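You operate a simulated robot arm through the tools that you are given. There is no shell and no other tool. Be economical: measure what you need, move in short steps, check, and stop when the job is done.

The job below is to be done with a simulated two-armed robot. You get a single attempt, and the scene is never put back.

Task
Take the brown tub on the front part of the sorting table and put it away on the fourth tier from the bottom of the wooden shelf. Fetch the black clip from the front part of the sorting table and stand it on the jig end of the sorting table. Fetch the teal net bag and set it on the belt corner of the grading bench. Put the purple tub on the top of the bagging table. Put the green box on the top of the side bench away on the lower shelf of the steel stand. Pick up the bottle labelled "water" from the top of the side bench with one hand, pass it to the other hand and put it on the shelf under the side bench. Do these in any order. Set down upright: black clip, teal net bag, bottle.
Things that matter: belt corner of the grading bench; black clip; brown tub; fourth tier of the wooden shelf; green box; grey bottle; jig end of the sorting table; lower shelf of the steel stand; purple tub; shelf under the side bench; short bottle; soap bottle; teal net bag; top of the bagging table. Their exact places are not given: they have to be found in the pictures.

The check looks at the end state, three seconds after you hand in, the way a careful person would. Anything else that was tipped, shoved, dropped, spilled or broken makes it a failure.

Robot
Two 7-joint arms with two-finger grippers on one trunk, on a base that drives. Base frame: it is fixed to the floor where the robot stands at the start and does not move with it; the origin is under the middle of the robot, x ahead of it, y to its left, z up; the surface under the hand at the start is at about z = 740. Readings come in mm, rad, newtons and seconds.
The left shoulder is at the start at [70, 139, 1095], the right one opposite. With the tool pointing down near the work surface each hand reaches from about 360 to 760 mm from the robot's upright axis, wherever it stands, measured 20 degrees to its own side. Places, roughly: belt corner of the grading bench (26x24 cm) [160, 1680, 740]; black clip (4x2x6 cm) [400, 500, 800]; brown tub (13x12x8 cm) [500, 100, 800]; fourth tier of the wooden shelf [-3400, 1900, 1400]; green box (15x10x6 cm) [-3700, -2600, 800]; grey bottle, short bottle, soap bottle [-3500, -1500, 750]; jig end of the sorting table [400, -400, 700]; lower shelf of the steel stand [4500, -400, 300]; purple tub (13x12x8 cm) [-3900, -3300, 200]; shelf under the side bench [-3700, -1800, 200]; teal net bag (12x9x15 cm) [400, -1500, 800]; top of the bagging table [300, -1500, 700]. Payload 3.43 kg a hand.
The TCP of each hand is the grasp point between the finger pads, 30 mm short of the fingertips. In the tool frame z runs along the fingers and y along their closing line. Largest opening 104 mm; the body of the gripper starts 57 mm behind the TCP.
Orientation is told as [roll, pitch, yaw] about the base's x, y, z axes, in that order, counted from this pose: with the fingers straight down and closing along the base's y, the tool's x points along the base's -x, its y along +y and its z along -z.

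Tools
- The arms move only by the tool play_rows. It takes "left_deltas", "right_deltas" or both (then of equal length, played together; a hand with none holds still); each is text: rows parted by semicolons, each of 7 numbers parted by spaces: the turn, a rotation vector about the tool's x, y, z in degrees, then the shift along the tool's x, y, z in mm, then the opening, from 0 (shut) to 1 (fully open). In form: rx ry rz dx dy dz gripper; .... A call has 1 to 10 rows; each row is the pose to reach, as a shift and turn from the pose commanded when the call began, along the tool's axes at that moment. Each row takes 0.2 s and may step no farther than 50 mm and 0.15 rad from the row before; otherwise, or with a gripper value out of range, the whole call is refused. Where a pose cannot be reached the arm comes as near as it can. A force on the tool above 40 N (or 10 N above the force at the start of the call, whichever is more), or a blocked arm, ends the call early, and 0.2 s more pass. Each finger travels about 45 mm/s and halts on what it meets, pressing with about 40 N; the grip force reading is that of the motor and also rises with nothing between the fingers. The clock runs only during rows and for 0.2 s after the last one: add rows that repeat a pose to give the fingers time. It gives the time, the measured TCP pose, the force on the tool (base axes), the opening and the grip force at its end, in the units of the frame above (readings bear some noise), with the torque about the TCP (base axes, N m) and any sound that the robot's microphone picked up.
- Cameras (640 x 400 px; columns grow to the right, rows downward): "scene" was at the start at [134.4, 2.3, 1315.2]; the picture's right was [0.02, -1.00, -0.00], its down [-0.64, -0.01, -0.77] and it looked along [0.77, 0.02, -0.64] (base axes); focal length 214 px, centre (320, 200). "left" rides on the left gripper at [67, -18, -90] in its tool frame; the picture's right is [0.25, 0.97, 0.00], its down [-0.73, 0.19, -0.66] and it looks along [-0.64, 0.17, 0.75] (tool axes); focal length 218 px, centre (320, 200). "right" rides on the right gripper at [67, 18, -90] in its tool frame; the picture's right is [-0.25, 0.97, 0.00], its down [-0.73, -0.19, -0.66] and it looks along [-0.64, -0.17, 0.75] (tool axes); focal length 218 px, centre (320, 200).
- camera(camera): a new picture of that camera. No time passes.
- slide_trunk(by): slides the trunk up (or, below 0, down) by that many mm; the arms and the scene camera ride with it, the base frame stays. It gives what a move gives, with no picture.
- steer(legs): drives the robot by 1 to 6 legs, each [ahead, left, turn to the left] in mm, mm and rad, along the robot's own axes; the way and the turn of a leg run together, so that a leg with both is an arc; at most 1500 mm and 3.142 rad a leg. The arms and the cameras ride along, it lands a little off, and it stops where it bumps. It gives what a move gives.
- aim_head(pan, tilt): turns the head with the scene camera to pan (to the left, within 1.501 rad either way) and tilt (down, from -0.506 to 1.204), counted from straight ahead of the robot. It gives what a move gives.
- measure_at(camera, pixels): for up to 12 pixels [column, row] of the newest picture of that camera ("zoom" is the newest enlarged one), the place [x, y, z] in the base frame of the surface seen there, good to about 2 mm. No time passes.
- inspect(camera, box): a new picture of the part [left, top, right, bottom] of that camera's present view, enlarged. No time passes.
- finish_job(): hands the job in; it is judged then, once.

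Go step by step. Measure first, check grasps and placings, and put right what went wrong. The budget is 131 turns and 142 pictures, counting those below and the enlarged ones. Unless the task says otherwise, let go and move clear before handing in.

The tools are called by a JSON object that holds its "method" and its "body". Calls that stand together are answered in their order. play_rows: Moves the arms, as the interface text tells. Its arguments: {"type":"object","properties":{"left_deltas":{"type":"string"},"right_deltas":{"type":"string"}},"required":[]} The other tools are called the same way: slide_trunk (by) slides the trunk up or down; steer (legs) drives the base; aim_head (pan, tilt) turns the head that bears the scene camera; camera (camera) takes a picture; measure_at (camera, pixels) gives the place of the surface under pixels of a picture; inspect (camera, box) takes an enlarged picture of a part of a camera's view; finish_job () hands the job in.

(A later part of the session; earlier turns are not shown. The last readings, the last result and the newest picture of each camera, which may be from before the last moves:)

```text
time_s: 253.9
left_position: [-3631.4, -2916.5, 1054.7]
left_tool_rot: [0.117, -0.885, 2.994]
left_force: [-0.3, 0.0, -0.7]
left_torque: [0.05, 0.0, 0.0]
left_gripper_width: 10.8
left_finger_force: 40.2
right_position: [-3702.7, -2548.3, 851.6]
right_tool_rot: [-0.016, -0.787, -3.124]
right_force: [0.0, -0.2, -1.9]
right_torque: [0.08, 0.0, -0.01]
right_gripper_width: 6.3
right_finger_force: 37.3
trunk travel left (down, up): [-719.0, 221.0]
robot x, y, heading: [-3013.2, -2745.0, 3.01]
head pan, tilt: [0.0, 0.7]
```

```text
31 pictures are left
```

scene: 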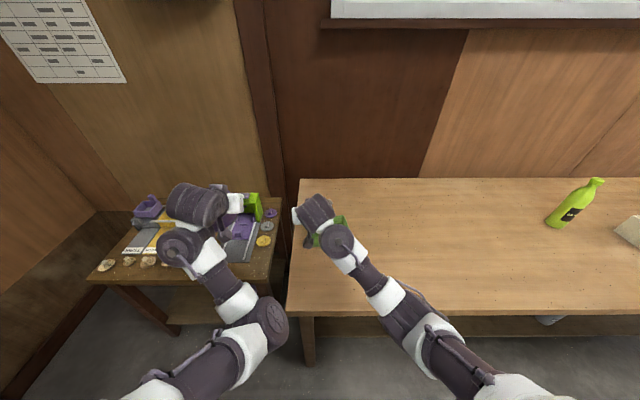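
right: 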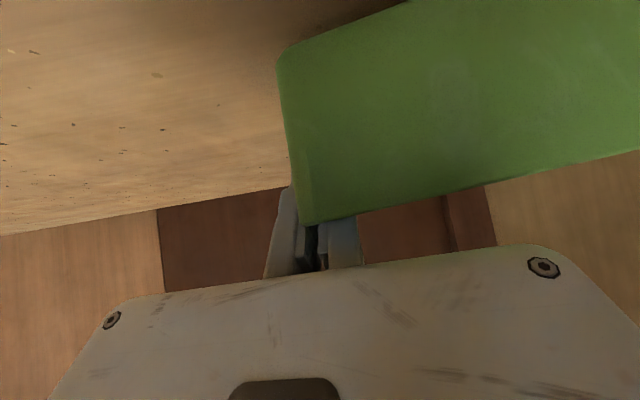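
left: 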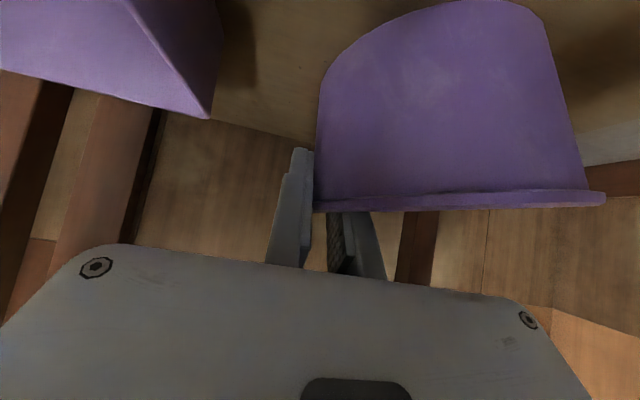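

The green box is held (6.3 mm, 37 N). I lift it, back out, and drive across to the bagging table.

{"method": "play_rows", "body": {"right_deltas": "0 0 0 -30 0 -30 0; 0 0 0 -60 0 -60 0; 0 0 0 -85 0 -85 0; 0 0 0 -85 0 -85 0"}}

{"method": "steer", "body": {"legs": [[-150, 0, 0], [0, -500, 0], [-400, 0, 0], [0, 0, -3.1], [1300, 700, 0]]}}

{"method": "aim_head", "body": {"pan": 0.0, "tilt": 0.4}}

{"method": "camera", "body": {"camera": "scene"}}

```text
time_s: 254.9
left_position: [-3629.6, -2916.6, 1055.1]
left_tool_rot: [0.117, -0.888, 2.995]
left_force: [-0.2, 0.1, -0.3]
left_torque: [0.02, -0.02, 0.01]
left_gripper_width: 10.7
left_finger_force: 39.9
right_position: [-3702.4, -2548.8, 973.8]
right_tool_rot: [-0.018, -0.785, -3.124]
right_force: [0.7, -0.6, -1.6]
right_torque: [0.05, -0.01, 0.01]
right_gripper_width: 6.1
right_finger_force: 38.2
trunk travel left (down, up): [-719.0, 221.0]
robot x, y, heading: [-3009.0, -2745.6, 3.007]
head pan, tilt: [0.0, 0.7]
```

```text
time_s: 274.9
left_position: [-498.3, -1459.5, 1055.5]
left_tool_rot: [0.117, -0.885, -0.059]
left_force: [0.4, -0.9, -1.2]
left_torque: [-0.02, 0.01, 0.02]
left_gripper_width: 10.1
left_finger_force: 39.8
right_position: [-394.4, -1819.4, 973.0]
right_tool_rot: [-0.017, -0.788, 0.107]
right_force: [0.2, 0.9, -1.3]
right_torque: [-0.07, 0.02, 0.01]
right_gripper_width: 5.8
right_finger_force: 37.5
trunk travel left (down, up): [-719.0, 221.0]
robot x, y, heading: [-1100.5, -1687.3, -0.045]
head pan, tilt: [0.0, 0.7]
```

```text
time_s: 275.7
left_position: [-498.8, -1459.8, 1055.0]
left_tool_rot: [0.116, -0.886, -0.059]
left_force: [-0.1, 0.3, -1.4]
left_torque: [-0.02, 0.03, 0.04]
left_gripper_width: 10.6
left_finger_force: 39.7
right_position: [-394.5, -1819.2, 973.4]
right_tool_rot: [-0.019, -0.784, 0.108]
right_force: [0.0, 0.8, -1.0]
right_torque: [-0.08, -0.01, 0.03]
right_gripper_width: 5.9
right_finger_force: 37.2
trunk travel left (down, up): [-719.0, 221.0]
robot x, y, heading: [-1097.0, -1685.4, -0.043]
head pan, tilt: [0.0, 0.4]
```

```text
30 pictures are left
```

scene: 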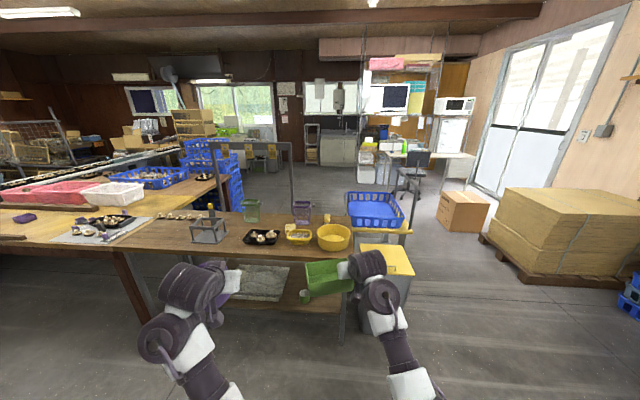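

Both items are held. The freed spot between the green and purple bags, ≈(362,-1450), suits the purple tub. I relevel the left hand, raise the right one, and approach.

{"method": "play_rows", "body": {"left_deltas": "3.4 3.1 0 0 0 0 0; 6.7 6.2 0 0 0 0 0; 6.7 6.2 0 0 0 0 0; 6.7 6.2 0 0 0 0 0", "right_deltas": "0 0 0 -28 0 -28 0; 0 0 0 -56 0 -56 0; 0 0 0 -84 0 -84 0; 0 0 0 -84 0 -84 0"}}

{"method": "steer", "body": {"legs": [[600, 47, -0.077]]}}

{"method": "aim_head", "body": {"pan": 0.1, "tilt": 0.6}}

{"method": "camera", "body": {"camera": "scene"}}

```text
time_s: 276.7
left_position: [-498.7, -1459.8, 1054.2]
left_tool_rot: [-0.006, -0.777, -0.052]
left_force: [0.1, -0.7, -1.3]
left_torque: [-0.05, 0.01, -0.02]
left_gripper_width: 10.4
left_finger_force: 39.6
right_position: [-393.2, -1820.4, 1091.2]
right_tool_rot: [-0.016, -0.784, 0.105]
right_force: [1.1, -0.1, -0.9]
right_torque: [-0.05, 0.03, 0.01]
right_gripper_width: 6.1
right_finger_force: 37.4
trunk travel left (down, up): [-719.0, 221.0]
robot x, y, heading: [-1098.8, -1684.4, -0.049]
head pan, tilt: [0.0, 0.4]
```

```text
time_s: 280.1
left_position: [114.6, -1504.7, 1053.1]
left_tool_rot: [-0.006, -0.777, -0.12]
left_force: [0.7, 0.4, -0.5]
left_torque: [-0.06, -0.03, 0.05]
left_gripper_width: 10.2
left_finger_force: 40.4
right_position: [194.3, -1871.9, 1090.4]
right_tool_rot: [-0.017, -0.786, 0.034]
right_force: [0.6, 0.4, -1.2]
right_torque: [-0.1, -0.01, -0.02]
right_gripper_width: 5.9
right_finger_force: 37.4
trunk travel left (down, up): [-719.0, 221.0]
robot x, y, heading: [-503.1, -1686.6, -0.118]
head pan, tilt: [0.0, 0.4]
```

```text
time_s: 280.8
left_position: [115.2, -1506.1, 1054.5]
left_tool_rot: [-0.007, -0.779, -0.118]
left_force: [-0.8, 0.4, 0.3]
left_torque: [-0.02, 0.02, -0.01]
left_gripper_width: 10.4
left_finger_force: 40.1
right_position: [193.5, -1872.2, 1091.1]
right_tool_rot: [-0.015, -0.786, 0.035]
right_force: [0.6, 0.4, -0.6]
right_torque: [-0.06, 0.03, 0.0]
right_gripper_width: 6.1
right_finger_force: 37.7
trunk travel left (down, up): [-719.0, 221.0]
robot x, y, heading: [-503.7, -1686.6, -0.119]
head pan, tilt: [0.099, 0.6]
```

```text
29 pictures are left
```

scene: 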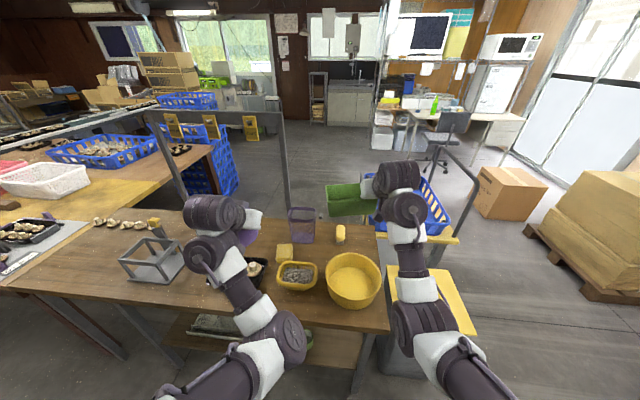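

The tub's centre must move ≈239 ahead, 30 left. I drive 110 and let the arm do the rest, then lower part-way.

{"method": "steer", "body": {"legs": [[110, 30, 0]]}}

{"method": "play_rows", "body": {"left_deltas": "0 0 0 -31 0 30 0; 0 0 0 -61 0 61 0; 0 0 0 -92 0 91 0; 0 0 0 -62 0 122 0; 0 0 0 -31 0 153 0; 0 0 0 0 0 184 0; 0 0 0 23 0 208 0; 0 0 0 23 0 208 0"}}

{"method": "camera", "body": {"camera": "scene"}}

{"method": "camera", "body": {"camera": "left"}}

```text
time_s: 282.0
left_position: [225.9, -1487.9, 1055.7]
left_tool_rot: [-0.006, -0.778, -0.12]
left_force: [1.2, 0.3, -0.4]
left_torque: [-0.05, -0.01, -0.02]
left_gripper_width: 10.5
left_finger_force: 39.7
right_position: [303.8, -1854.1, 1091.7]
right_tool_rot: [-0.019, -0.787, 0.037]
right_force: [-1.3, -0.3, -0.7]
right_torque: [-0.05, 0.0, -0.02]
right_gripper_width: 6.1
right_finger_force: 37.0
trunk travel left (down, up): [-719.0, 221.0]
robot x, y, heading: [-390.6, -1670.0, -0.114]
head pan, tilt: [0.099, 0.6]
```

```text
time_s: 283.8
left_position: [354.2, -1503.0, 889.9]
left_tool_rot: [-0.005, -0.777, -0.118]
left_force: [-0.3, -0.1, -0.5]
left_torque: [-0.05, 0.01, 0.0]
left_gripper_width: 10.1
left_finger_force: 39.7
right_position: [304.7, -1855.0, 1091.8]
right_tool_rot: [-0.017, -0.787, 0.038]
right_force: [0.3, -0.4, -1.7]
right_torque: [-0.06, 0.01, 0.0]
right_gripper_width: 6.0
right_finger_force: 37.2
trunk travel left (down, up): [-719.0, 221.0]
robot x, y, heading: [-389.9, -1672.7, -0.122]
head pan, tilt: [0.099, 0.6]
```

```text
28 pictures are left
```

scene: 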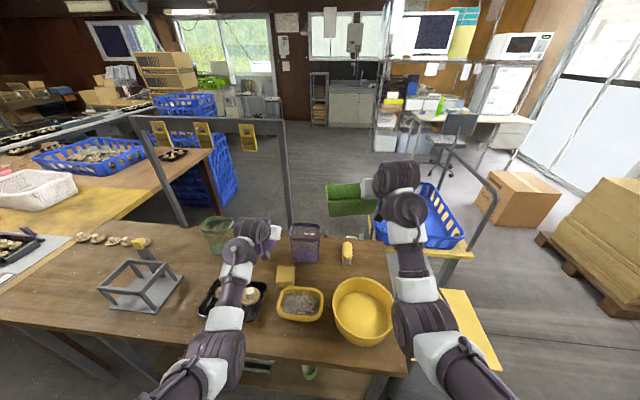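

```text
27 pictures are left
```

left: 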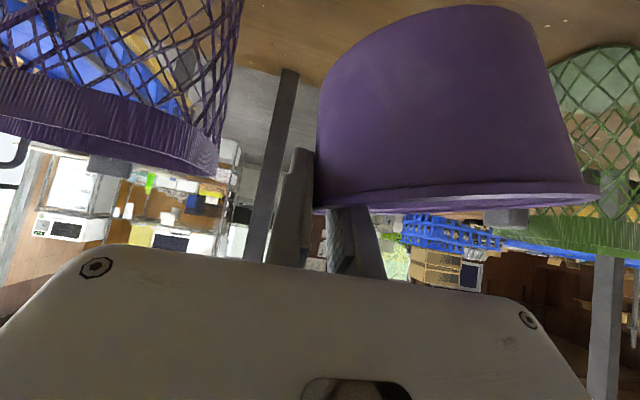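

The tub hovers between the bags. I measure the neighbours (sponge (285,272), tray rear edge, bag rims) before lowering.

{"method": "measure_at", "body": {"camera": "scene", "pixels": [[278, 270], [278, 283], [262, 285], [294, 240], [228, 225], [262, 232], [275, 230], [265, 262], [291, 215]]}}

{"method": "measure_at", "body": {"camera": "left", "pixels": [[320, 205], [590, 195], [450, 195], [330, 60], [520, 40], [510, 218], [215, 165]]}}

```text
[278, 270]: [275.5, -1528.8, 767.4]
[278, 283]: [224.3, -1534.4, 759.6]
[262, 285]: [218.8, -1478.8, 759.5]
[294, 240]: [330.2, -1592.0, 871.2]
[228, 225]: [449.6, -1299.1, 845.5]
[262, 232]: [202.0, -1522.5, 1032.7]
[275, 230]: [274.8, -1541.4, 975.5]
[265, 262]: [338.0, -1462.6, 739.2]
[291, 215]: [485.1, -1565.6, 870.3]
```

```text
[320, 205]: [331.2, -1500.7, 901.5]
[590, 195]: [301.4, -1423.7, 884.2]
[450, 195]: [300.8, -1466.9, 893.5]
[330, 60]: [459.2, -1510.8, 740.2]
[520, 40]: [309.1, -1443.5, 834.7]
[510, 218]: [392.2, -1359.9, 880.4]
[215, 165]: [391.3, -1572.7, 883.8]
```

There is room: sponge edge ≈(290,-1515), lock at (392,-1360). I lower the tub to contact.

{"method": "play_rows", "body": {"left_deltas": "0 0 0 20 0 20 0; 0 0 0 40 0 40 0; 0 0 0 53 0 54 0; 0 0 0 60 0 61 0; 0 0 0 64 0 65 0; 0 0 0 64 0 65 0"}}

{"method": "camera", "body": {"camera": "left"}}

```text
time_s: 285.2
left_position: [354.1, -1508.3, 800.4]
left_tool_rot: [-0.004, -0.782, -0.123]
left_force: [0.9, -5.0, 14.2]
left_torque: [0.85, 0.4, 0.07]
left_gripper_width: 12.6
left_finger_force: 40.1
right_position: [304.2, -1856.6, 1092.1]
right_tool_rot: [-0.014, -0.789, 0.035]
right_force: [0.0, 0.6, -1.2]
right_torque: [-0.06, 0.0, -0.02]
right_gripper_width: 5.9
right_finger_force: 38.0
trunk travel left (down, up): [-719.0, 221.0]
robot x, y, heading: [-384.0, -1670.8, -0.114]
head pan, tilt: [0.099, 0.6]
```

```text
26 pictures are left
```

left: 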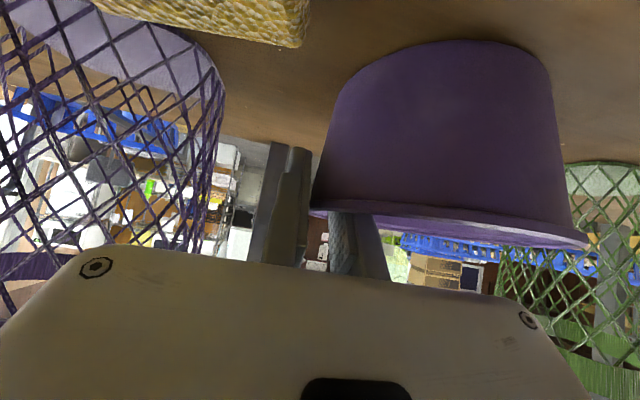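

It rests on the table (14 N). I open modestly, lift straight out and pull back.

{"method": "play_rows", "body": {"left_deltas": "0 0 0 0 0 0 0.15; 0 0 0 0 0 0 0.33; 0 0 0 0 0 0 0.33; 0 0 0 -20 0 -20 0.33; 0 0 0 -45 0 -45 0.33; 0 0 0 -75 0 -75 0.33; 0 0 0 -100 0 -100 0.33; 0 0 0 -120 0 -120 0.33; 0 0 0 -120 0 -120 0.33"}}

{"method": "steer", "body": {"legs": [[-350, 0, 0]]}}

{"method": "camera", "body": {"camera": "scene"}}

```text
time_s: 287.2
left_position: [355.3, -1504.2, 967.5]
left_tool_rot: [-0.006, -0.778, -0.122]
left_force: [0.0, 0.0, 0.4]
left_torque: [0.01, 0.0, -0.02]
left_gripper_width: 34.2
left_finger_force: 0.0
right_position: [304.5, -1853.9, 1092.2]
right_tool_rot: [-0.019, -0.786, 0.038]
right_force: [0.0, -0.3, -1.2]
right_torque: [-0.09, -0.04, 0.01]
right_gripper_width: 5.9
right_finger_force: 37.2
trunk travel left (down, up): [-719.0, 221.0]
robot x, y, heading: [-390.5, -1671.0, -0.119]
head pan, tilt: [0.099, 0.6]
```

```text
time_s: 289.5
left_position: [7.3, -1460.7, 967.5]
left_tool_rot: [-0.006, -0.779, -0.114]
left_force: [-0.4, 0.5, 0.8]
left_torque: [0.02, 0.01, -0.02]
left_gripper_width: 34.4
left_finger_force: 0.0
right_position: [-40.7, -1810.6, 1090.8]
right_tool_rot: [-0.016, -0.785, 0.042]
right_force: [-0.4, -1.2, -1.5]
right_torque: [-0.09, -0.01, -0.01]
right_gripper_width: 6.1
right_finger_force: 37.4
trunk travel left (down, up): [-719.0, 221.0]
robot x, y, heading: [-735.0, -1630.6, -0.117]
head pan, tilt: [0.099, 0.6]
```

```text
25 pictures are left
```

scene: 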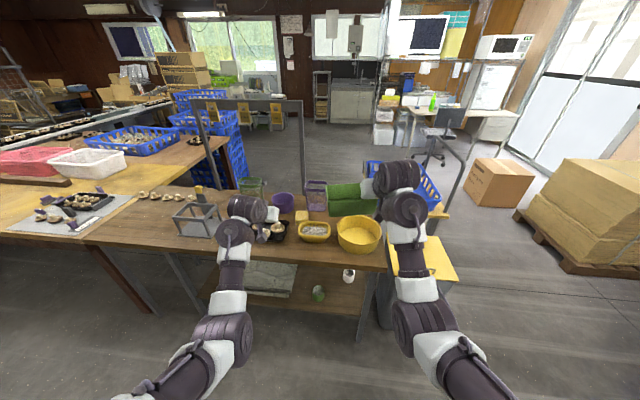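

The purple tub stands on the bagging table at (283,203). Now the steel stand: I enlarge the far middle and measure obstacles on the way.

{"method": "inspect", "body": {"camera": "scene", "box": [240, 50, 400, 150]}}

{"method": "measure_at", "body": {"camera": "scene", "pixels": [[320, 123], [273, 130], [500, 205], [480, 210], [430, 225], [445, 275], [545, 260], [440, 165], [384, 147], [350, 160], [230, 180], [465, 150]]}}

```text
4.00 times, centred on (320, 100) of scene
```

zoom: 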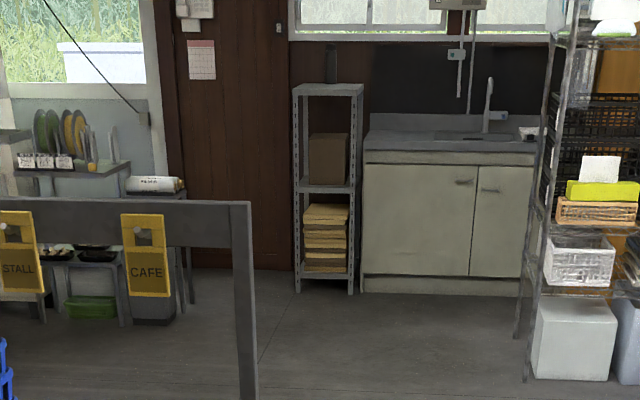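

```text
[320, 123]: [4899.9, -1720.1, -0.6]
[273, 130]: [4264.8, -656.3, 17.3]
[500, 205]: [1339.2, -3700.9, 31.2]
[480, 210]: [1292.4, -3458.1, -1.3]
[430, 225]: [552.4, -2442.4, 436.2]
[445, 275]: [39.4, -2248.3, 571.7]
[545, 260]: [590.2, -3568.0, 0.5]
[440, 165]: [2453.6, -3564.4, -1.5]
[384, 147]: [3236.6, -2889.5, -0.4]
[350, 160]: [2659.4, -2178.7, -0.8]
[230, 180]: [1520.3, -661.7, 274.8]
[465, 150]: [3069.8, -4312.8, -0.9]
```

The steel stand is the low stand at zoom (30–190,150–330) with a green tray on its lower shelf, near (4265,-650). The way leads right of the yellow stool and cart (y≈-2450) and left of the pallet (y≈-3570): I take y≈-3000.

{"method": "steer", "body": {"legs": [[0, 0, 0.117], [0, -1370, 0], [1200, 0, 0]]}}

{"method": "aim_head", "body": {"pan": 0.3, "tilt": 0.4}}

{"method": "camera", "body": {"camera": "scene"}}

```text
time_s: 302.6
left_position: [1179.2, -2731.4, 968.6]
left_tool_rot: [-0.006, -0.778, 0.009]
left_force: [-0.2, 0.2, -0.2]
left_torque: [-0.03, 0.0, 0.01]
left_gripper_width: 34.2
left_finger_force: 0.1
right_position: [1174.9, -3085.6, 1091.8]
right_tool_rot: [-0.017, -0.788, 0.164]
right_force: [-1.0, -0.9, -1.2]
right_torque: [-0.1, -0.01, 0.0]
right_gripper_width: 6.2
right_finger_force: 37.4
trunk travel left (down, up): [-719.0, 221.0]
robot x, y, heading: [463.7, -2989.5, 0.012]
head pan, tilt: [0.099, 0.6]
```

```text
time_s: 303.3
left_position: [1179.5, -2731.3, 967.3]
left_tool_rot: [-0.006, -0.777, 0.009]
left_force: [-1.0, 0.1, -0.2]
left_torque: [-0.01, 0.0, 0.01]
left_gripper_width: 34.5
left_finger_force: 0.1
right_position: [1174.0, -3085.7, 1090.4]
right_tool_rot: [-0.016, -0.786, 0.163]
right_force: [-0.1, 0.6, -0.8]
right_torque: [-0.06, -0.03, 0.0]
right_gripper_width: 5.8
right_finger_force: 37.7
trunk travel left (down, up): [-719.0, 221.0]
robot x, y, heading: [465.3, -2993.8, 0.006]
head pan, tilt: [0.3, 0.4]
```

```text
23 pictures are left
```

scene: 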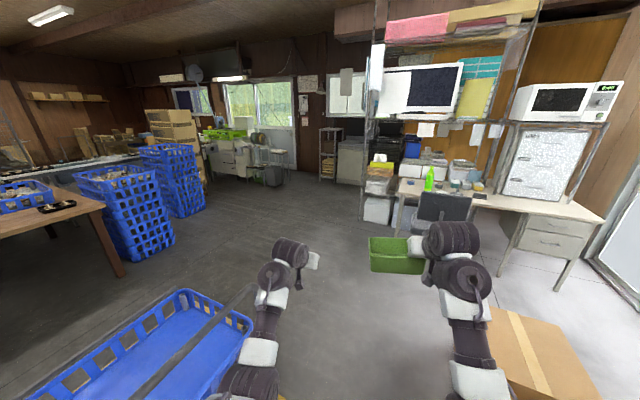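

The way is clear beyond the cart and carton. I drive ahead and then diagonally toward the stand.

{"method": "steer", "body": {"legs": [[1000, 0, 0], [900, 900, 0], [700, 900, 0]]}}

{"method": "aim_head", "body": {"pan": 0.2, "tilt": 0.4}}

{"method": "camera", "body": {"camera": "scene"}}

```text
time_s: 320.0
left_position: [3785.4, -903.7, 968.3]
left_tool_rot: [-0.005, -0.778, 0.004]
left_force: [0.3, -0.7, 0.0]
left_torque: [0.01, 0.02, 0.03]
left_gripper_width: 34.0
left_finger_force: 0.0
right_position: [3779.3, -1256.5, 1090.8]
right_tool_rot: [-0.018, -0.787, 0.161]
right_force: [-0.5, 0.8, -0.9]
right_torque: [-0.11, -0.02, 0.04]
right_gripper_width: 6.3
right_finger_force: 37.6
trunk travel left (down, up): [-719.0, 221.0]
robot x, y, heading: [3070.7, -1163.4, 0.011]
head pan, tilt: [0.3, 0.4]
```

```text
time_s: 320.7
left_position: [3784.2, -903.2, 966.9]
left_tool_rot: [-0.006, -0.778, 0.005]
left_force: [-0.1, -0.3, 0.9]
left_torque: [0.01, 0.04, 0.0]
left_gripper_width: 34.6
left_finger_force: 0.1
right_position: [3779.9, -1256.1, 1089.6]
right_tool_rot: [-0.016, -0.785, 0.163]
right_force: [0.7, -0.1, -1.2]
right_torque: [-0.07, -0.05, -0.01]
right_gripper_width: 5.8
right_finger_force: 37.5
trunk travel left (down, up): [-719.0, 221.0]
robot x, y, heading: [3067.6, -1158.7, 0.006]
head pan, tilt: [0.201, 0.4]
```

```text
22 pictures are left
```

scene: 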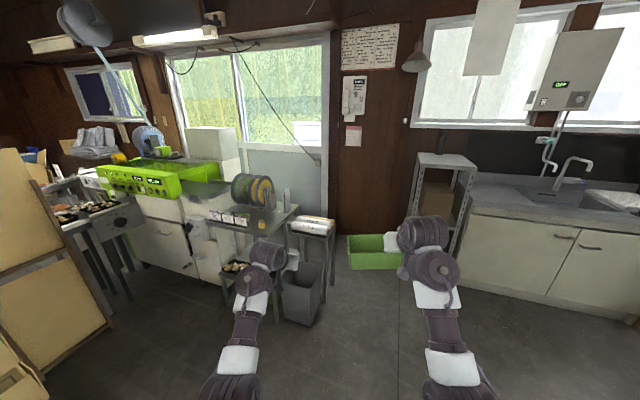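

{"method": "inspect", "body": {"camera": "scene", "box": [180, 160, 350, 330]}}

{"method": "measure_at", "body": {"camera": "scene", "pixels": [[232, 266], [225, 285], [248, 272], [300, 208], [225, 235], [240, 210], [300, 320], [310, 225], [335, 250], [205, 280], [255, 235]]}}

```text
2.35 times, centred on (265, 245) of scene
```

zoom: 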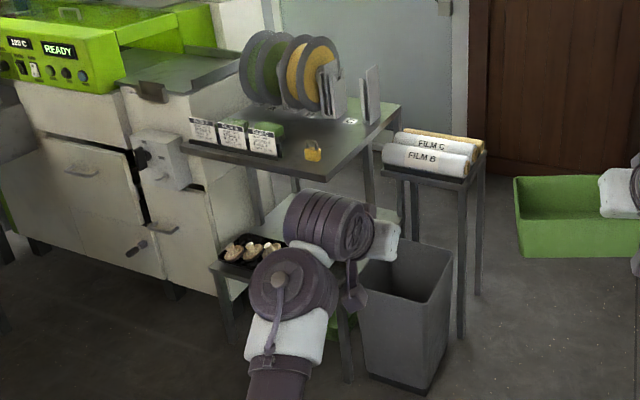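

```text
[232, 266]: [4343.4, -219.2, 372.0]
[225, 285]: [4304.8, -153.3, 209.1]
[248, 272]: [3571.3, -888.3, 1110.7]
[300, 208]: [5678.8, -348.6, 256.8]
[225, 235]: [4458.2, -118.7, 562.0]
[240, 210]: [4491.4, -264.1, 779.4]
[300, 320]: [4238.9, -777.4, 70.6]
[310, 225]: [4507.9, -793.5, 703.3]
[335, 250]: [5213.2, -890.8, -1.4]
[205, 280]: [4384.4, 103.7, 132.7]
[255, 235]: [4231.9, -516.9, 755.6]
```

The stand's lower shelf (with mushroom trays, z≈350) is hidden behind my left arm. I swing the left hand out to the left and look again.

{"method": "play_rows", "body": {"left_deltas": "0 4 0 30 30 -30 0.33; 0 8 0 60 60 -60 0.33; 0 12 0 85 90 -85 0.33; 0 16 0 110 120 -110 0.33; 0 20 0 130 150 -130 0.33; 0 24 0 140 180 -140 0.33; 0 24 0 140 220 -140 0.33; 0 24 0 140 220 -140 0.33"}}

{"method": "camera", "body": {"camera": "scene"}}

{"method": "inspect", "body": {"camera": "scene", "box": [180, 160, 350, 330]}}

```text
refused: row 1 steps farther than a row can; nothing moved
```

```text
20 pictures are left
```

scene: 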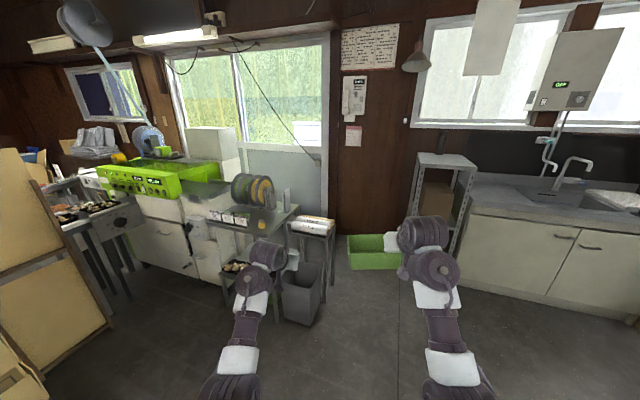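

```text
2.35 times, centred on (265, 245) of scene
```

zoom: 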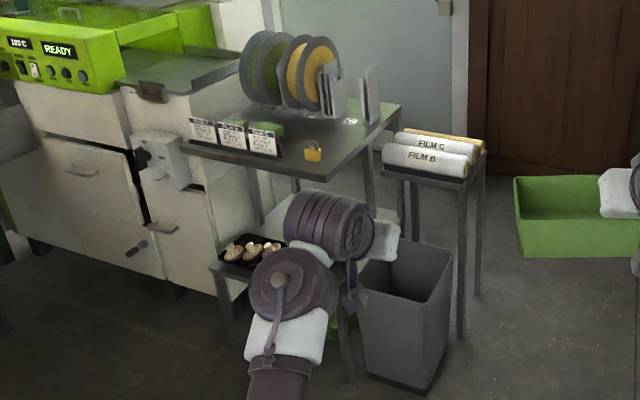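

That move had too-large steps; I redo it with smaller ones.

{"method": "play_rows", "body": {"left_deltas": "0 3 0 20 24 -20 0.33; 0 6 0 40 48 -40 0.33; 0 9 0 60 72 -60 0.33; 0 12 0 80 96 -80 0.33; 0 15 0 100 120 -100 0.33; 0 18 0 120 144 -120 0.33; 0 21 0 130 170 -130 0.33; 0 24 0 140 195 -140 0.33; 0 24 0 140 220 -140 0.33; 0 24 0 140 220 -140 0.33"}}

{"method": "steer", "body": {"legs": [[0, 300, 0]]}}

```text
time_s: 322.9
left_position: [3589.3, -707.4, 930.2]
left_tool_rot: [-0.003, -0.36, 0.004]
left_force: [-0.4, 0.1, -0.4]
left_torque: [0.04, -0.03, -0.02]
left_gripper_width: 34.2
left_finger_force: 0.1
left hand out of reach, approached as far as the arm can: row 6, 7, 8, 9, 10
right_position: [3778.2, -1255.8, 1091.0]
right_tool_rot: [-0.016, -0.785, 0.162]
right_force: [-0.8, 0.4, -0.4]
right_torque: [-0.1, 0.01, -0.03]
right_gripper_width: 6.2
right_finger_force: 37.2
trunk travel left (down, up): [-719.0, 221.0]
robot x, y, heading: [3068.9, -1163.9, 0.007]
head pan, tilt: [0.201, 0.4]
```

```text
time_s: 324.9
left_position: [3587.8, -407.9, 930.8]
left_tool_rot: [-0.005, -0.358, 0.002]
left_force: [-0.6, 0.5, 0.0]
left_torque: [-0.04, 0.01, -0.01]
left_gripper_width: 34.3
left_finger_force: 0.1
right_position: [3775.5, -958.3, 1089.7]
right_tool_rot: [-0.017, -0.787, 0.161]
right_force: [-0.3, 0.4, -1.2]
right_torque: [-0.09, 0.03, -0.04]
right_gripper_width: 6.0
right_finger_force: 37.8
trunk travel left (down, up): [-719.0, 221.0]
robot x, y, heading: [3068.3, -863.9, 0.011]
head pan, tilt: [0.201, 0.4]
```

{"method": "slide_trunk", "body": {"by": -400}}

{"method": "camera", "body": {"camera": "scene"}}

```text
time_s: 328.8
left_position: [3588.0, -409.1, 529.9]
left_tool_rot: [-0.004, -0.362, 0.003]
left_force: [0.0, -0.1, -0.1]
left_torque: [-0.05, 0.0, 0.02]
left_gripper_width: 34.1
left_finger_force: 0.0
right_position: [3775.7, -958.3, 690.9]
right_tool_rot: [-0.016, -0.788, 0.161]
right_force: [-0.2, -0.5, -0.7]
right_torque: [-0.05, -0.01, 0.02]
right_gripper_width: 6.1
right_finger_force: 38.0
trunk travel left (down, up): [-319.0, 621.0]
robot x, y, heading: [3064.0, -861.8, 0.009]
head pan, tilt: [0.201, 0.4]
```

```text
18 pictures are left
```

scene: 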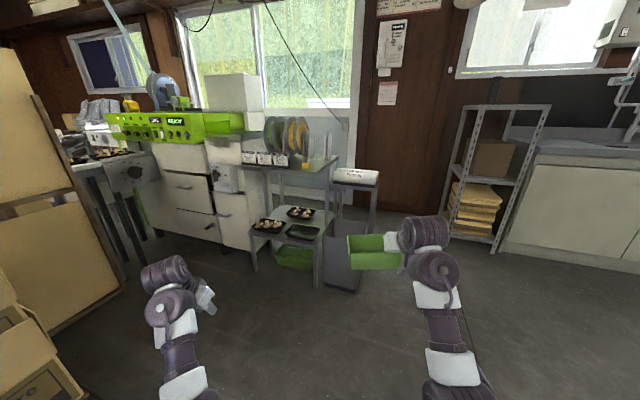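

{"method": "inspect", "body": {"camera": "scene", "box": [235, 150, 355, 290]}}

{"method": "measure_at", "body": {"camera": "scene", "pixels": [[256, 233], [316, 240], [320, 210], [285, 205], [284, 220], [268, 232], [300, 225], [310, 160], [318, 225], [280, 238], [285, 212], [316, 172]]}}

```text
2.86 times, centred on (295, 220) of scene
```

zoom: 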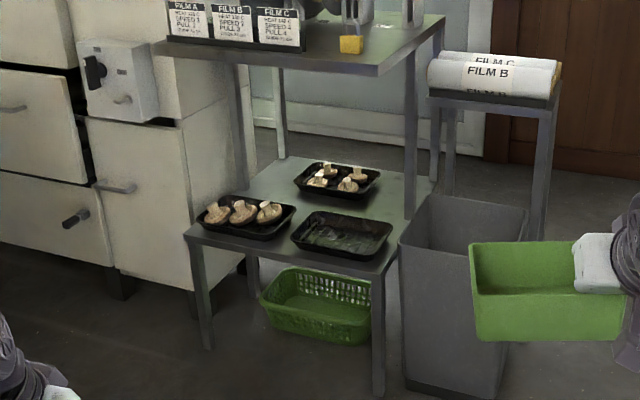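

```text
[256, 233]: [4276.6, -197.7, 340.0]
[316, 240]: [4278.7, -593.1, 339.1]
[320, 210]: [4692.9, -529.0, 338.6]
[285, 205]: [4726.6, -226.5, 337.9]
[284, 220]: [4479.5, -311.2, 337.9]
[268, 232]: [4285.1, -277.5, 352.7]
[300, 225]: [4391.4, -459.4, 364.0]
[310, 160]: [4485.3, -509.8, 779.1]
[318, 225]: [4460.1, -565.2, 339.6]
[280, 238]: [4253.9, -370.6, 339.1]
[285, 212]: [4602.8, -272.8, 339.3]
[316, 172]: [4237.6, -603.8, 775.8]
```

The lower shelf is at z 339 (x 4250–4740, y -195…-600) with three trays. I measure the free back-left area and tray corners in the enlarged picture.

{"method": "measure_at", "body": {"camera": "zoom", "pixels": [[228, 205], [284, 162], [262, 200], [296, 206], [294, 182], [322, 163], [350, 196], [380, 180], [292, 235], [316, 213], [390, 230], [196, 222]]}}

```text
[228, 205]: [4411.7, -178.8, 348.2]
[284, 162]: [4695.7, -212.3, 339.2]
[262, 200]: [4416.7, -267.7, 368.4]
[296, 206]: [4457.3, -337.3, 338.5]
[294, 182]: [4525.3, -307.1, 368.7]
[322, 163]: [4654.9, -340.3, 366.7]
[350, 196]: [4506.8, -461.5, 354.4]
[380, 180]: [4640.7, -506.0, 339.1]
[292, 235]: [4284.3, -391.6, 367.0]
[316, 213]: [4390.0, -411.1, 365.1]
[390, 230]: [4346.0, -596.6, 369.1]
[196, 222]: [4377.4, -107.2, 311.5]
```

The only free place is the back-left strip (x≈4430–4700, y≈-190…-305), so the box's long side must run along x: I'll pass the box to the left hand, gripping its near long wall, and then turn it. First I measure the box in the right hand.

{"method": "measure_at", "body": {"camera": "scene", "pixels": [[348, 237], [352, 250], [375, 251], [396, 250], [350, 268], [384, 236], [375, 262], [347, 250]]}}

{"method": "inspect", "body": {"camera": "scene", "box": [330, 210, 430, 280]}}

```text
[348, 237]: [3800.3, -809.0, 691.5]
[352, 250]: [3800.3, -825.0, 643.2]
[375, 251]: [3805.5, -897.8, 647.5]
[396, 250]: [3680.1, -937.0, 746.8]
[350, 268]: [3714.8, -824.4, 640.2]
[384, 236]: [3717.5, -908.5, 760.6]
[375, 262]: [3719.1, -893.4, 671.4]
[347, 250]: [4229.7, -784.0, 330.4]
```

```text
5.71 times, centred on (380, 245) of scene
```

zoom: 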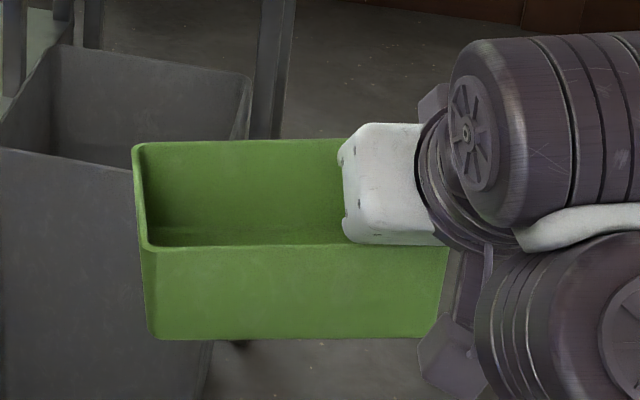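

The box's near wall is at x≈3716 (y -808…-958, rim z≈697). I raise the left hand and turn it to point right.

{"method": "play_rows", "body": {"left_deltas": "3 0 7.96 -14 -21 -23 0.4; 6 0 15.9 -29 -42 -47 0.4; 9 0 23.9 -43 -63 -70 0.4; 12 0 31.8 -57 -84 -94 0.4; 15 0 39.8 -72 -105 -117 0.4; 18 0 47.8 -86 -127 -141 0.4; 21 0 55.7 -100 -148 -164 0.4; 24 0 63.7 -115 -169 -188 0.4; 27 0 71.6 -129 -190 -211 0.4; 29.9 0 79.6 -143 -211 -234 0.4"}}

```text
time_s: 331.2
left_position: [3766.9, -587.2, 740.1]
left_tool_rot: [0.003, -0.351, -1.315]
left_force: [0.6, 0.0, 0.4]
left_torque: [0.04, 0.03, 0.04]
left_gripper_width: 41.8
left_finger_force: 0.0
left hand out of reach, approached as far as the arm can: row 1, 2, 3, 4, 5, 6, 7, 8, 9, 10
right_position: [3775.0, -957.4, 691.3]
right_tool_rot: [-0.014, -0.788, 0.163]
right_force: [0.5, -0.2, -0.9]
right_torque: [-0.08, -0.02, 0.05]
right_gripper_width: 5.9
right_finger_force: 36.9
trunk travel left (down, up): [-319.0, 621.0]
robot x, y, heading: [3064.8, -862.9, 0.007]
head pan, tilt: [0.201, 0.4]
stopped in row 10 (left hand): the arm was blocked; the commanded pose is now the measured one
```

The turn stopped at yaw -75°, which is usable if I rotate the box ~10° too. I move the left hand above the near wall and turn the right hand a little.

{"method": "play_rows", "body": {"left_deltas": "0 -2 0 -37 -19 8 0.4; 0 -4 0 -74 -38 17 0.4; 0 -6 0 -111 -57 26 0.4; 0 -8 0 -148 -76 35 0.4; 0 -9 0 -185 -95 44 0.4; 0 -10 0 -222 -112 51 0.4; 0 -10 0 -236 -120 54 0.4; 0 -10 0 -236 -120 54 0.4"}}

{"method": "aim_head", "body": {"pan": 0.0, "tilt": 0.6}}

{"method": "camera", "body": {"camera": "scene"}}

```text
time_s: 333.0
left_position: [3732.7, -838.1, 778.0]
left_tool_rot: [0.0, -0.527, -1.317]
left_force: [-0.2, 0.0, 0.6]
left_torque: [-0.01, -0.02, -0.02]
left_gripper_width: 41.6
left_finger_force: 0.1
left hand out of reach, approached as far as the arm can: row 4, 5, 6, 7, 8
right_position: [3775.7, -955.4, 691.8]
right_tool_rot: [-0.016, -0.787, 0.165]
right_force: [0.4, 0.5, -1.2]
right_torque: [-0.09, -0.01, 0.01]
right_gripper_width: 6.3
right_finger_force: 37.8
trunk travel left (down, up): [-319.0, 621.0]
robot x, y, heading: [3066.0, -861.4, 0.012]
head pan, tilt: [0.201, 0.4]
```

```text
time_s: 333.7
left_position: [3732.4, -837.3, 777.9]
left_tool_rot: [0.001, -0.527, -1.316]
left_force: [-0.6, 0.7, -0.1]
left_torque: [0.02, -0.01, -0.03]
left_gripper_width: 42.1
left_finger_force: 0.0
right_position: [3775.8, -954.8, 691.6]
right_tool_rot: [-0.017, -0.788, 0.166]
right_force: [-0.7, -0.4, -1.2]
right_torque: [-0.11, 0.0, 0.02]
right_gripper_width: 5.8
right_finger_force: 37.6
trunk travel left (down, up): [-319.0, 621.0]
robot x, y, heading: [3067.1, -861.0, 0.012]
head pan, tilt: [0.0, 0.6]
```

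```text
15 pictures are left
```

scene: 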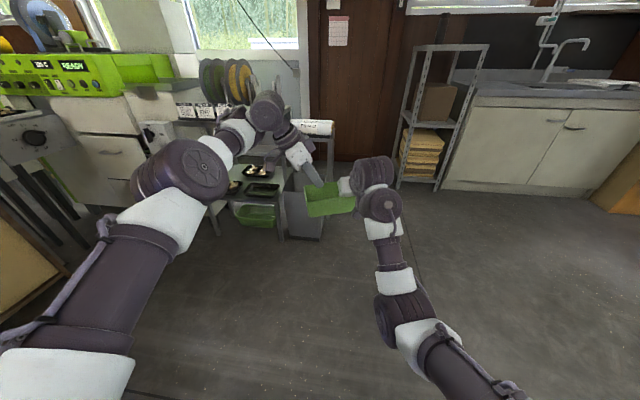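

The left hand hovers over the box at its reach limit, so I bring the box to it: shift and turn the right hand, then check before raising.

{"method": "play_rows", "body": {"right_deltas": "-4 0 -4 -13 13 13 0; -7.9 0 -7.9 -27 27 27 0; -7.9 0 -7.9 -55 27 -1 0; -7.9 0 -7.9 -55 27 -1 0"}}

{"method": "camera", "body": {"camera": "left"}}

```text
time_s: 334.7
left_position: [3733.0, -838.7, 776.2]
left_tool_rot: [-0.001, -0.526, -1.316]
left_force: [-0.2, -0.3, -1.4]
left_torque: [0.02, 0.03, 0.0]
left_gripper_width: 41.6
left_finger_force: 0.1
right_position: [3810.4, -919.5, 730.6]
right_tool_rot: [-0.016, -0.786, 0.362]
right_force: [0.3, -0.5, -1.2]
right_torque: [-0.05, -0.07, -0.03]
right_gripper_width: 6.1
right_finger_force: 37.4
trunk travel left (down, up): [-319.0, 621.0]
robot x, y, heading: [3064.7, -859.6, 0.009]
head pan, tilt: [0.0, 0.6]
```

```text
14 pictures are left
```

left: 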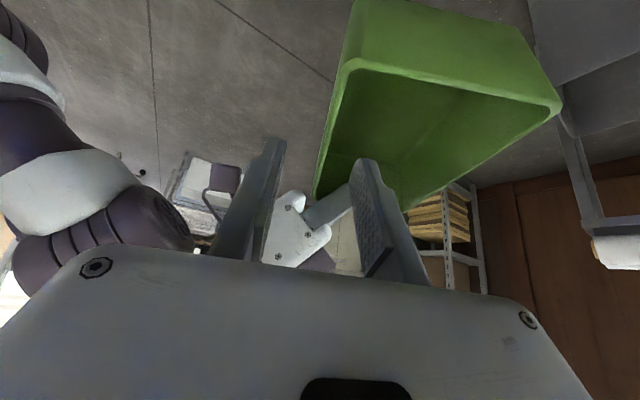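

The near wall's rim ((350,68)–(318,185)) runs between the left fingers. I measure it.

{"method": "measure_at", "body": {"camera": "left", "pixels": [[352, 68], [342, 95], [334, 125], [326, 155], [320, 185], [556, 110], [280, 150], [360, 170]]}}

```text
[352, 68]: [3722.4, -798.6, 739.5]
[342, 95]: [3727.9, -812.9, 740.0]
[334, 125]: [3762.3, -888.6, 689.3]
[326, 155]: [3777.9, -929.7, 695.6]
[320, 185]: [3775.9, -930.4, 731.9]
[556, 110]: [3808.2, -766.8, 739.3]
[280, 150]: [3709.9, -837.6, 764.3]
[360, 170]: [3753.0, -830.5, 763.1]
```

The wall is turned 7.7° too far and ~7 mm off. I correct with the right hand and raise the rim 48 mm between the left fingers, then close the left hand.

{"method": "play_rows", "body": {"right_deltas": "5.4 0 5.4 15 -2 -15 0; 5.4 0 5.4 3 -2 -26 0; 5.4 0 5.4 -8 -2 -38 0; 5.4 0 5.4 -19 -2 -48 0; 5.4 0 5.4 -19 -2 -48 0"}}

{"method": "camera", "body": {"camera": "left"}}

```text
time_s: 335.9
left_position: [3732.3, -839.4, 778.3]
left_tool_rot: [0.001, -0.528, -1.317]
left_force: [-0.6, 0.2, 0.7]
left_torque: [-0.02, 0.03, 0.04]
left_gripper_width: 41.3
left_finger_force: 0.1
right_position: [3791.4, -931.2, 777.4]
right_tool_rot: [-0.018, -0.788, 0.229]
right_force: [0.0, -0.2, -1.6]
right_torque: [-0.11, 0.02, -0.01]
right_gripper_width: 6.1
right_finger_force: 37.7
trunk travel left (down, up): [-319.0, 621.0]
robot x, y, heading: [3068.5, -861.5, 0.012]
head pan, tilt: [0.0, 0.6]
```

```text
13 pictures are left
```

left: 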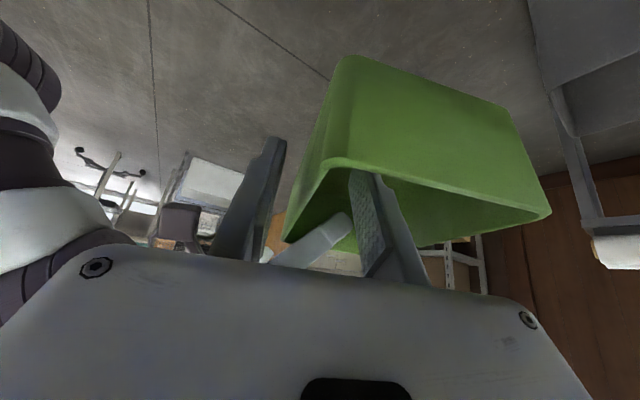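

One left finger is inside, one outside the near wall. I close the left hand, then open the right.

{"method": "play_rows", "body": {"left_deltas": "0 0 0 0 0 0 0; 0 0 0 0 0 0 0; 0 0 0 0 0 0 0; 0 0 0 0 0 0 0; 0 0 0 0 0 0 0"}}

{"method": "play_rows", "body": {"right_deltas": "0 0 0 0 0 0 0.1; 0 0 0 0 0 0 0.25; 0 0 0 0 0 0 0.25; 0 0 0 -20 0 -20 0.25; 0 0 0 -45 0 -45 0.25; 0 0 0 -70 0 -70 0.25; 0 0 0 -85 -30 -85 0.25; 0 0 0 -85 -70 -85 0.25; 0 0 0 -85 -110 -85 0.25; 0 0 0 -85 -140 -85 0.25"}}

{"method": "camera", "body": {"camera": "left"}}

```text
time_s: 337.1
left_position: [3731.5, -838.6, 776.5]
left_tool_rot: [0.001, -0.528, -1.318]
left_force: [-28.9, 0.0, 3.4]
left_torque: [0.29, -0.1, -0.99]
left_gripper_width: 6.0
left_finger_force: 38.5
right_position: [3790.6, -931.7, 776.1]
right_tool_rot: [-0.018, -0.788, 0.228]
right_force: [29.3, 0.6, -5.2]
right_torque: [-0.69, -0.1, -1.81]
right_gripper_width: 6.1
right_finger_force: 38.6
trunk travel left (down, up): [-319.0, 621.0]
robot x, y, heading: [3068.7, -862.3, 0.006]
head pan, tilt: [0.0, 0.6]
```

```text
time_s: 339.3
left_position: [3731.9, -839.4, 777.2]
left_tool_rot: [0.0, -0.527, -1.316]
left_force: [0.0, 0.2, -0.3]
left_torque: [0.01, 0.04, -0.02]
left_gripper_width: 6.0
left_finger_force: 37.9
right_position: [3818.7, -1067.0, 900.1]
right_tool_rot: [-0.018, -0.787, 0.229]
right_force: [0.3, 0.4, 0.4]
right_torque: [0.03, 0.02, 0.02]
right_gripper_width: 25.9
right_finger_force: 0.1
trunk travel left (down, up): [-319.0, 621.0]
robot x, y, heading: [3064.0, -856.7, 0.011]
head pan, tilt: [0.0, 0.6]
```

```text
12 pictures are left
```

left: 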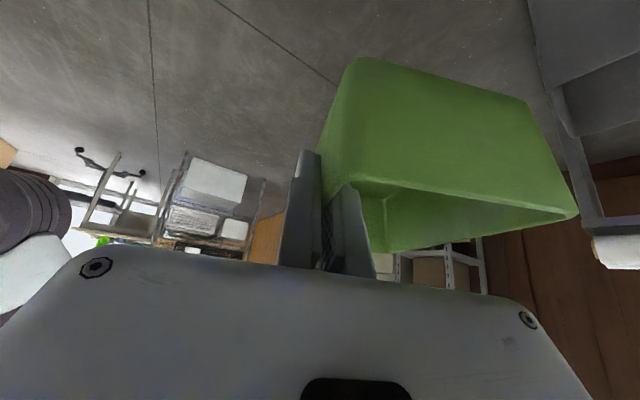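

The box is now in the left hand alone (6.0 mm, 38 N). I turn the left wrist back to point forward so the box's long side runs ahead.

{"method": "play_rows", "body": {"left_deltas": "-3.9 0 -6.6 12 4 -7 0; -7.7 0 -13.2 24 7 -14 0; -11.6 0 -19.9 36 11 -21 0; -15.4 0 -26.5 48 15 -28 0; -19.3 0 -33.1 60 18 -35 0; -23.1 0 -39.7 72 22 -42 0; -27 0 -46.4 84 26 -49 0; -30.8 0 -53 96 29 -56 0; -34.7 0 -59.6 108 33 -63 0; -34.7 0 -59.6 108 33 -63 0"}}

{"method": "aim_head", "body": {"pan": 0.3, "tilt": 0.6}}

{"method": "camera", "body": {"camera": "scene"}}

```text
time_s: 341.5
left_position: [3757.8, -712.0, 754.2]
left_tool_rot: [0.003, -0.527, -0.12]
left_force: [0.0, -0.1, -1.1]
left_torque: [-0.07, 0.04, -0.01]
left_gripper_width: 6.2
left_finger_force: 37.3
left hand out of reach, approached as far as the arm can: row 1, 2, 3, 4, 5, 6, 7, 8, 9, 10
right_position: [3818.7, -1067.1, 901.1]
right_tool_rot: [-0.02, -0.787, 0.229]
right_force: [0.1, -0.2, -0.6]
right_torque: [-0.03, -0.04, -0.01]
right_gripper_width: 25.9
right_finger_force: 0.1
trunk travel left (down, up): [-319.0, 621.0]
robot x, y, heading: [3067.3, -861.0, 0.013]
head pan, tilt: [0.0, 0.6]
```

```text
time_s: 342.3
left_position: [3759.9, -712.3, 753.3]
left_tool_rot: [0.001, -0.529, -0.121]
left_force: [-0.1, 0.3, -0.5]
left_torque: [-0.02, 0.02, 0.03]
left_gripper_width: 6.1
left_finger_force: 37.2
right_position: [3818.7, -1069.2, 899.4]
right_tool_rot: [-0.017, -0.785, 0.228]
right_force: [-0.1, 0.6, -0.1]
right_torque: [-0.01, -0.01, -0.02]
right_gripper_width: 26.4
right_finger_force: 0.1
trunk travel left (down, up): [-319.0, 621.0]
robot x, y, heading: [3065.2, -866.1, 0.012]
head pan, tilt: [0.3, 0.6]
```

```text
11 pictures are left
```

scene: 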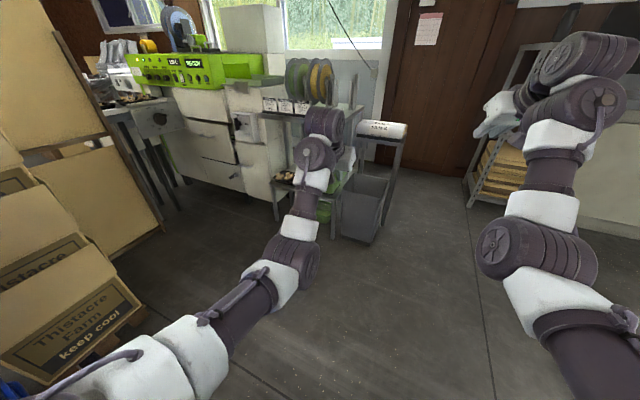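

The box points ahead in the left hand. I measure the arm's height profile relative to the TCP, since it must pass under the stand's top (z≈740) when lowered 310 mm.

{"method": "measure_at", "body": {"camera": "scene", "pixels": [[325, 108], [312, 140], [315, 160], [303, 200], [300, 225], [292, 245], [345, 165], [338, 185], [360, 120], [330, 190]]}}

{"method": "inspect", "body": {"camera": "scene", "box": [260, 80, 380, 230]}}

```text
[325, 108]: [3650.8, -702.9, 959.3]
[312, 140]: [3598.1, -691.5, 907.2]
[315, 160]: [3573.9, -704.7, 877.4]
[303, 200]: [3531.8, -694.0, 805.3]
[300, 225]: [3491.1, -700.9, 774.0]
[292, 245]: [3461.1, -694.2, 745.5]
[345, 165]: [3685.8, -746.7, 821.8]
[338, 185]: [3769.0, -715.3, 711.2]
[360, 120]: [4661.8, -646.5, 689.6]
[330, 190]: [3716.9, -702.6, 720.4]
```

```text
2.67 times, centred on (320, 155) of scene
```

zoom: 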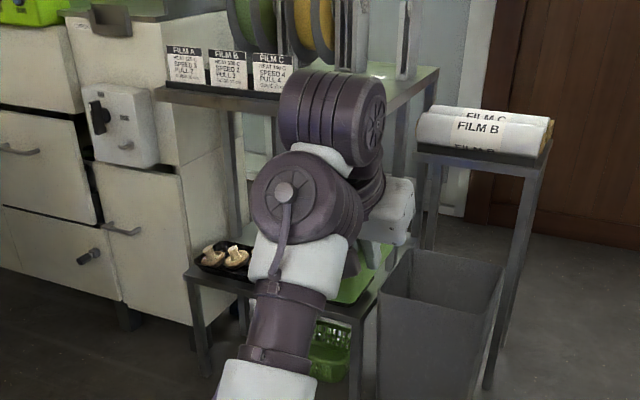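

The joint top is only +206 above the TCP, fine. I lower the left hand by arm (so the forearm stays above the front tray), raise and pull back the right hand, and check the cartons at the left.

{"method": "measure_at", "body": {"camera": "scene", "pixels": [[140, 315], [155, 225], [60, 380], [200, 240], [275, 210], [345, 235]]}}

{"method": "play_rows", "body": {"left_deltas": "0 0 0 9 0 15 0; 0 0 0 18 0 30 0; 0 0 0 27 0 45 0; 0 0 0 35 0 60 0; 0 0 0 44 0 75 0; 0 0 0 53 0 90 0; 0 0 0 62 0 106 0; 0 0 0 71 0 121 0; 0 0 0 71 0 121 0", "right_deltas": "0 0 0 -6 -14 -38 0.25; 0 0 0 -12 -28 -76 0.25; 0 0 0 -18 -42 -114 0.25; 0 0 0 -25 -56 -152 0.25; 0 0 0 -31 -70 -190 0.25; 0 0 0 -37 -84 -228 0.25; 0 0 0 -43 -98 -266 0.25; 0 0 0 -50 -112 -304 0.25; 0 0 0 -50 -112 -304 0.25"}}

{"method": "slide_trunk", "body": {"by": -170}}

```text
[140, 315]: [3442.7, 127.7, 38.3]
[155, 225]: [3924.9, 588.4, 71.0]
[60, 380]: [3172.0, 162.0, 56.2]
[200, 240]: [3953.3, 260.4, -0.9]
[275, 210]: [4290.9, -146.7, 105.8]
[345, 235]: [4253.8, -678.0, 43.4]
```

```text
time_s: 344.3
left_position: [3757.2, -714.9, 613.3]
left_tool_rot: [0.001, -0.527, -0.109]
left_force: [0.4, 0.5, -1.8]
left_torque: [-0.08, 0.04, 0.01]
left_gripper_width: 5.9
left_finger_force: 37.5
right_position: [3668.8, -1212.5, 1148.9]
right_tool_rot: [-0.015, -0.786, 0.23]
right_force: [0.4, -0.7, 0.2]
right_torque: [0.05, 0.0, 0.02]
right_gripper_width: 26.1
right_finger_force: 0.1
right hand out of reach, approached as far as the arm can: row 4, 5, 6, 7
trunk travel left (down, up): [-319.0, 621.0]
robot x, y, heading: [3066.2, -864.5, 0.01]
head pan, tilt: [0.3, 0.6]
```

```text
time_s: 346.2
left_position: [3756.5, -715.0, 445.1]
left_tool_rot: [-0.001, -0.53, -0.111]
left_force: [0.1, -1.2, -1.0]
left_torque: [-0.07, 0.01, 0.0]
left_gripper_width: 6.2
left_finger_force: 37.8
right_position: [3666.5, -1211.8, 981.0]
right_tool_rot: [-0.017, -0.786, 0.229]
right_force: [0.8, 0.0, -0.4]
right_torque: [-0.02, -0.02, -0.02]
right_gripper_width: 26.5
right_finger_force: 0.1
trunk travel left (down, up): [-149.0, 791.0]
robot x, y, heading: [3071.7, -862.2, 0.01]
head pan, tilt: [0.3, 0.6]
```

Left TCP is at z 445. I drive diagonally so that the box is just in front of the shelf, lined up with the slot.

{"method": "steer", "body": {"legs": [[340, 425, 0]]}}

{"method": "aim_head", "body": {"pan": 0.2, "tilt": 0.5}}

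{"method": "camera", "body": {"camera": "scene"}}

```text
time_s: 349.3
left_position: [4086.6, -283.9, 445.1]
left_tool_rot: [-0.001, -0.528, -0.102]
left_force: [0.7, 0.0, -0.8]
left_torque: [-0.02, 0.07, 0.01]
left_gripper_width: 6.0
left_finger_force: 37.5
right_position: [3998.7, -781.6, 981.0]
right_tool_rot: [-0.018, -0.788, 0.233]
right_force: [-0.3, 0.0, -0.2]
right_torque: [0.0, 0.02, 0.01]
right_gripper_width: 26.0
right_finger_force: 0.1
trunk travel left (down, up): [-149.0, 791.0]
robot x, y, heading: [3399.4, -431.0, 0.014]
head pan, tilt: [0.3, 0.6]
```

```text
time_s: 350.0
left_position: [4086.9, -284.3, 445.5]
left_tool_rot: [0.0, -0.529, -0.102]
left_force: [-0.2, -0.4, -0.1]
left_torque: [-0.03, 0.02, 0.02]
left_gripper_width: 6.1
left_finger_force: 37.8
right_position: [3999.1, -782.2, 980.7]
right_tool_rot: [-0.017, -0.787, 0.234]
right_force: [0.5, 0.1, 0.0]
right_torque: [0.01, 0.02, 0.0]
right_gripper_width: 26.1
right_finger_force: 0.0
trunk travel left (down, up): [-149.0, 791.0]
robot x, y, heading: [3400.7, -430.4, 0.012]
head pan, tilt: [0.201, 0.499]
```

```text
9 pictures are left
```

scene: 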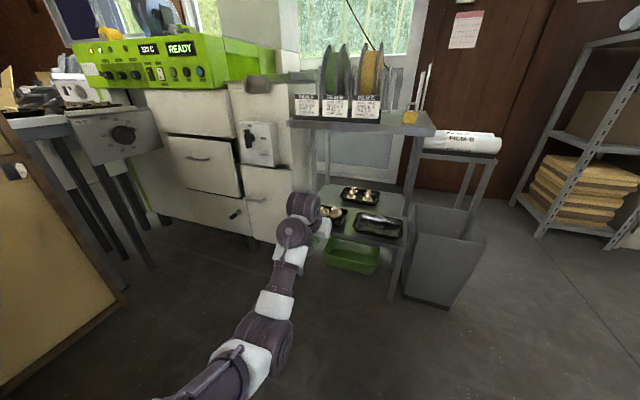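

The wrist hides the slot; the box must pass the stand's front-left leg, so I measure the legs and top corner.

{"method": "inspect", "body": {"camera": "scene", "box": [270, 100, 430, 280]}}

{"method": "measure_at", "body": {"camera": "scene", "pixels": [[293, 120], [298, 140], [297, 165], [323, 165], [318, 150], [400, 262], [345, 190], [330, 208], [345, 215], [335, 222], [325, 185], [343, 198]]}}

```text
2.22 times, centred on (350, 190) of scene
```

zoom: 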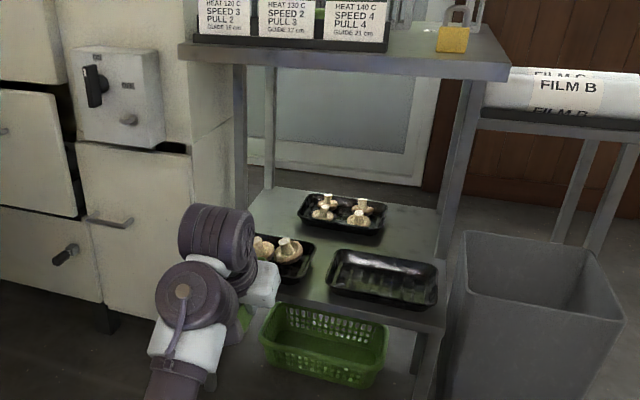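

```text
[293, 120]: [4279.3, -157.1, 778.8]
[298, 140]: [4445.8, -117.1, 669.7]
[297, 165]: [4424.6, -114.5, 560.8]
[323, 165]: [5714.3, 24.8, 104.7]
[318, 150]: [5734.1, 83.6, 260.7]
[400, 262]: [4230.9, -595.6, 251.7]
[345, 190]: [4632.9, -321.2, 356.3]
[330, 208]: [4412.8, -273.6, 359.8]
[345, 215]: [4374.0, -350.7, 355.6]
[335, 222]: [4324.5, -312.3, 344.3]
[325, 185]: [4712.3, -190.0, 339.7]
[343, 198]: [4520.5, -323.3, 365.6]
```

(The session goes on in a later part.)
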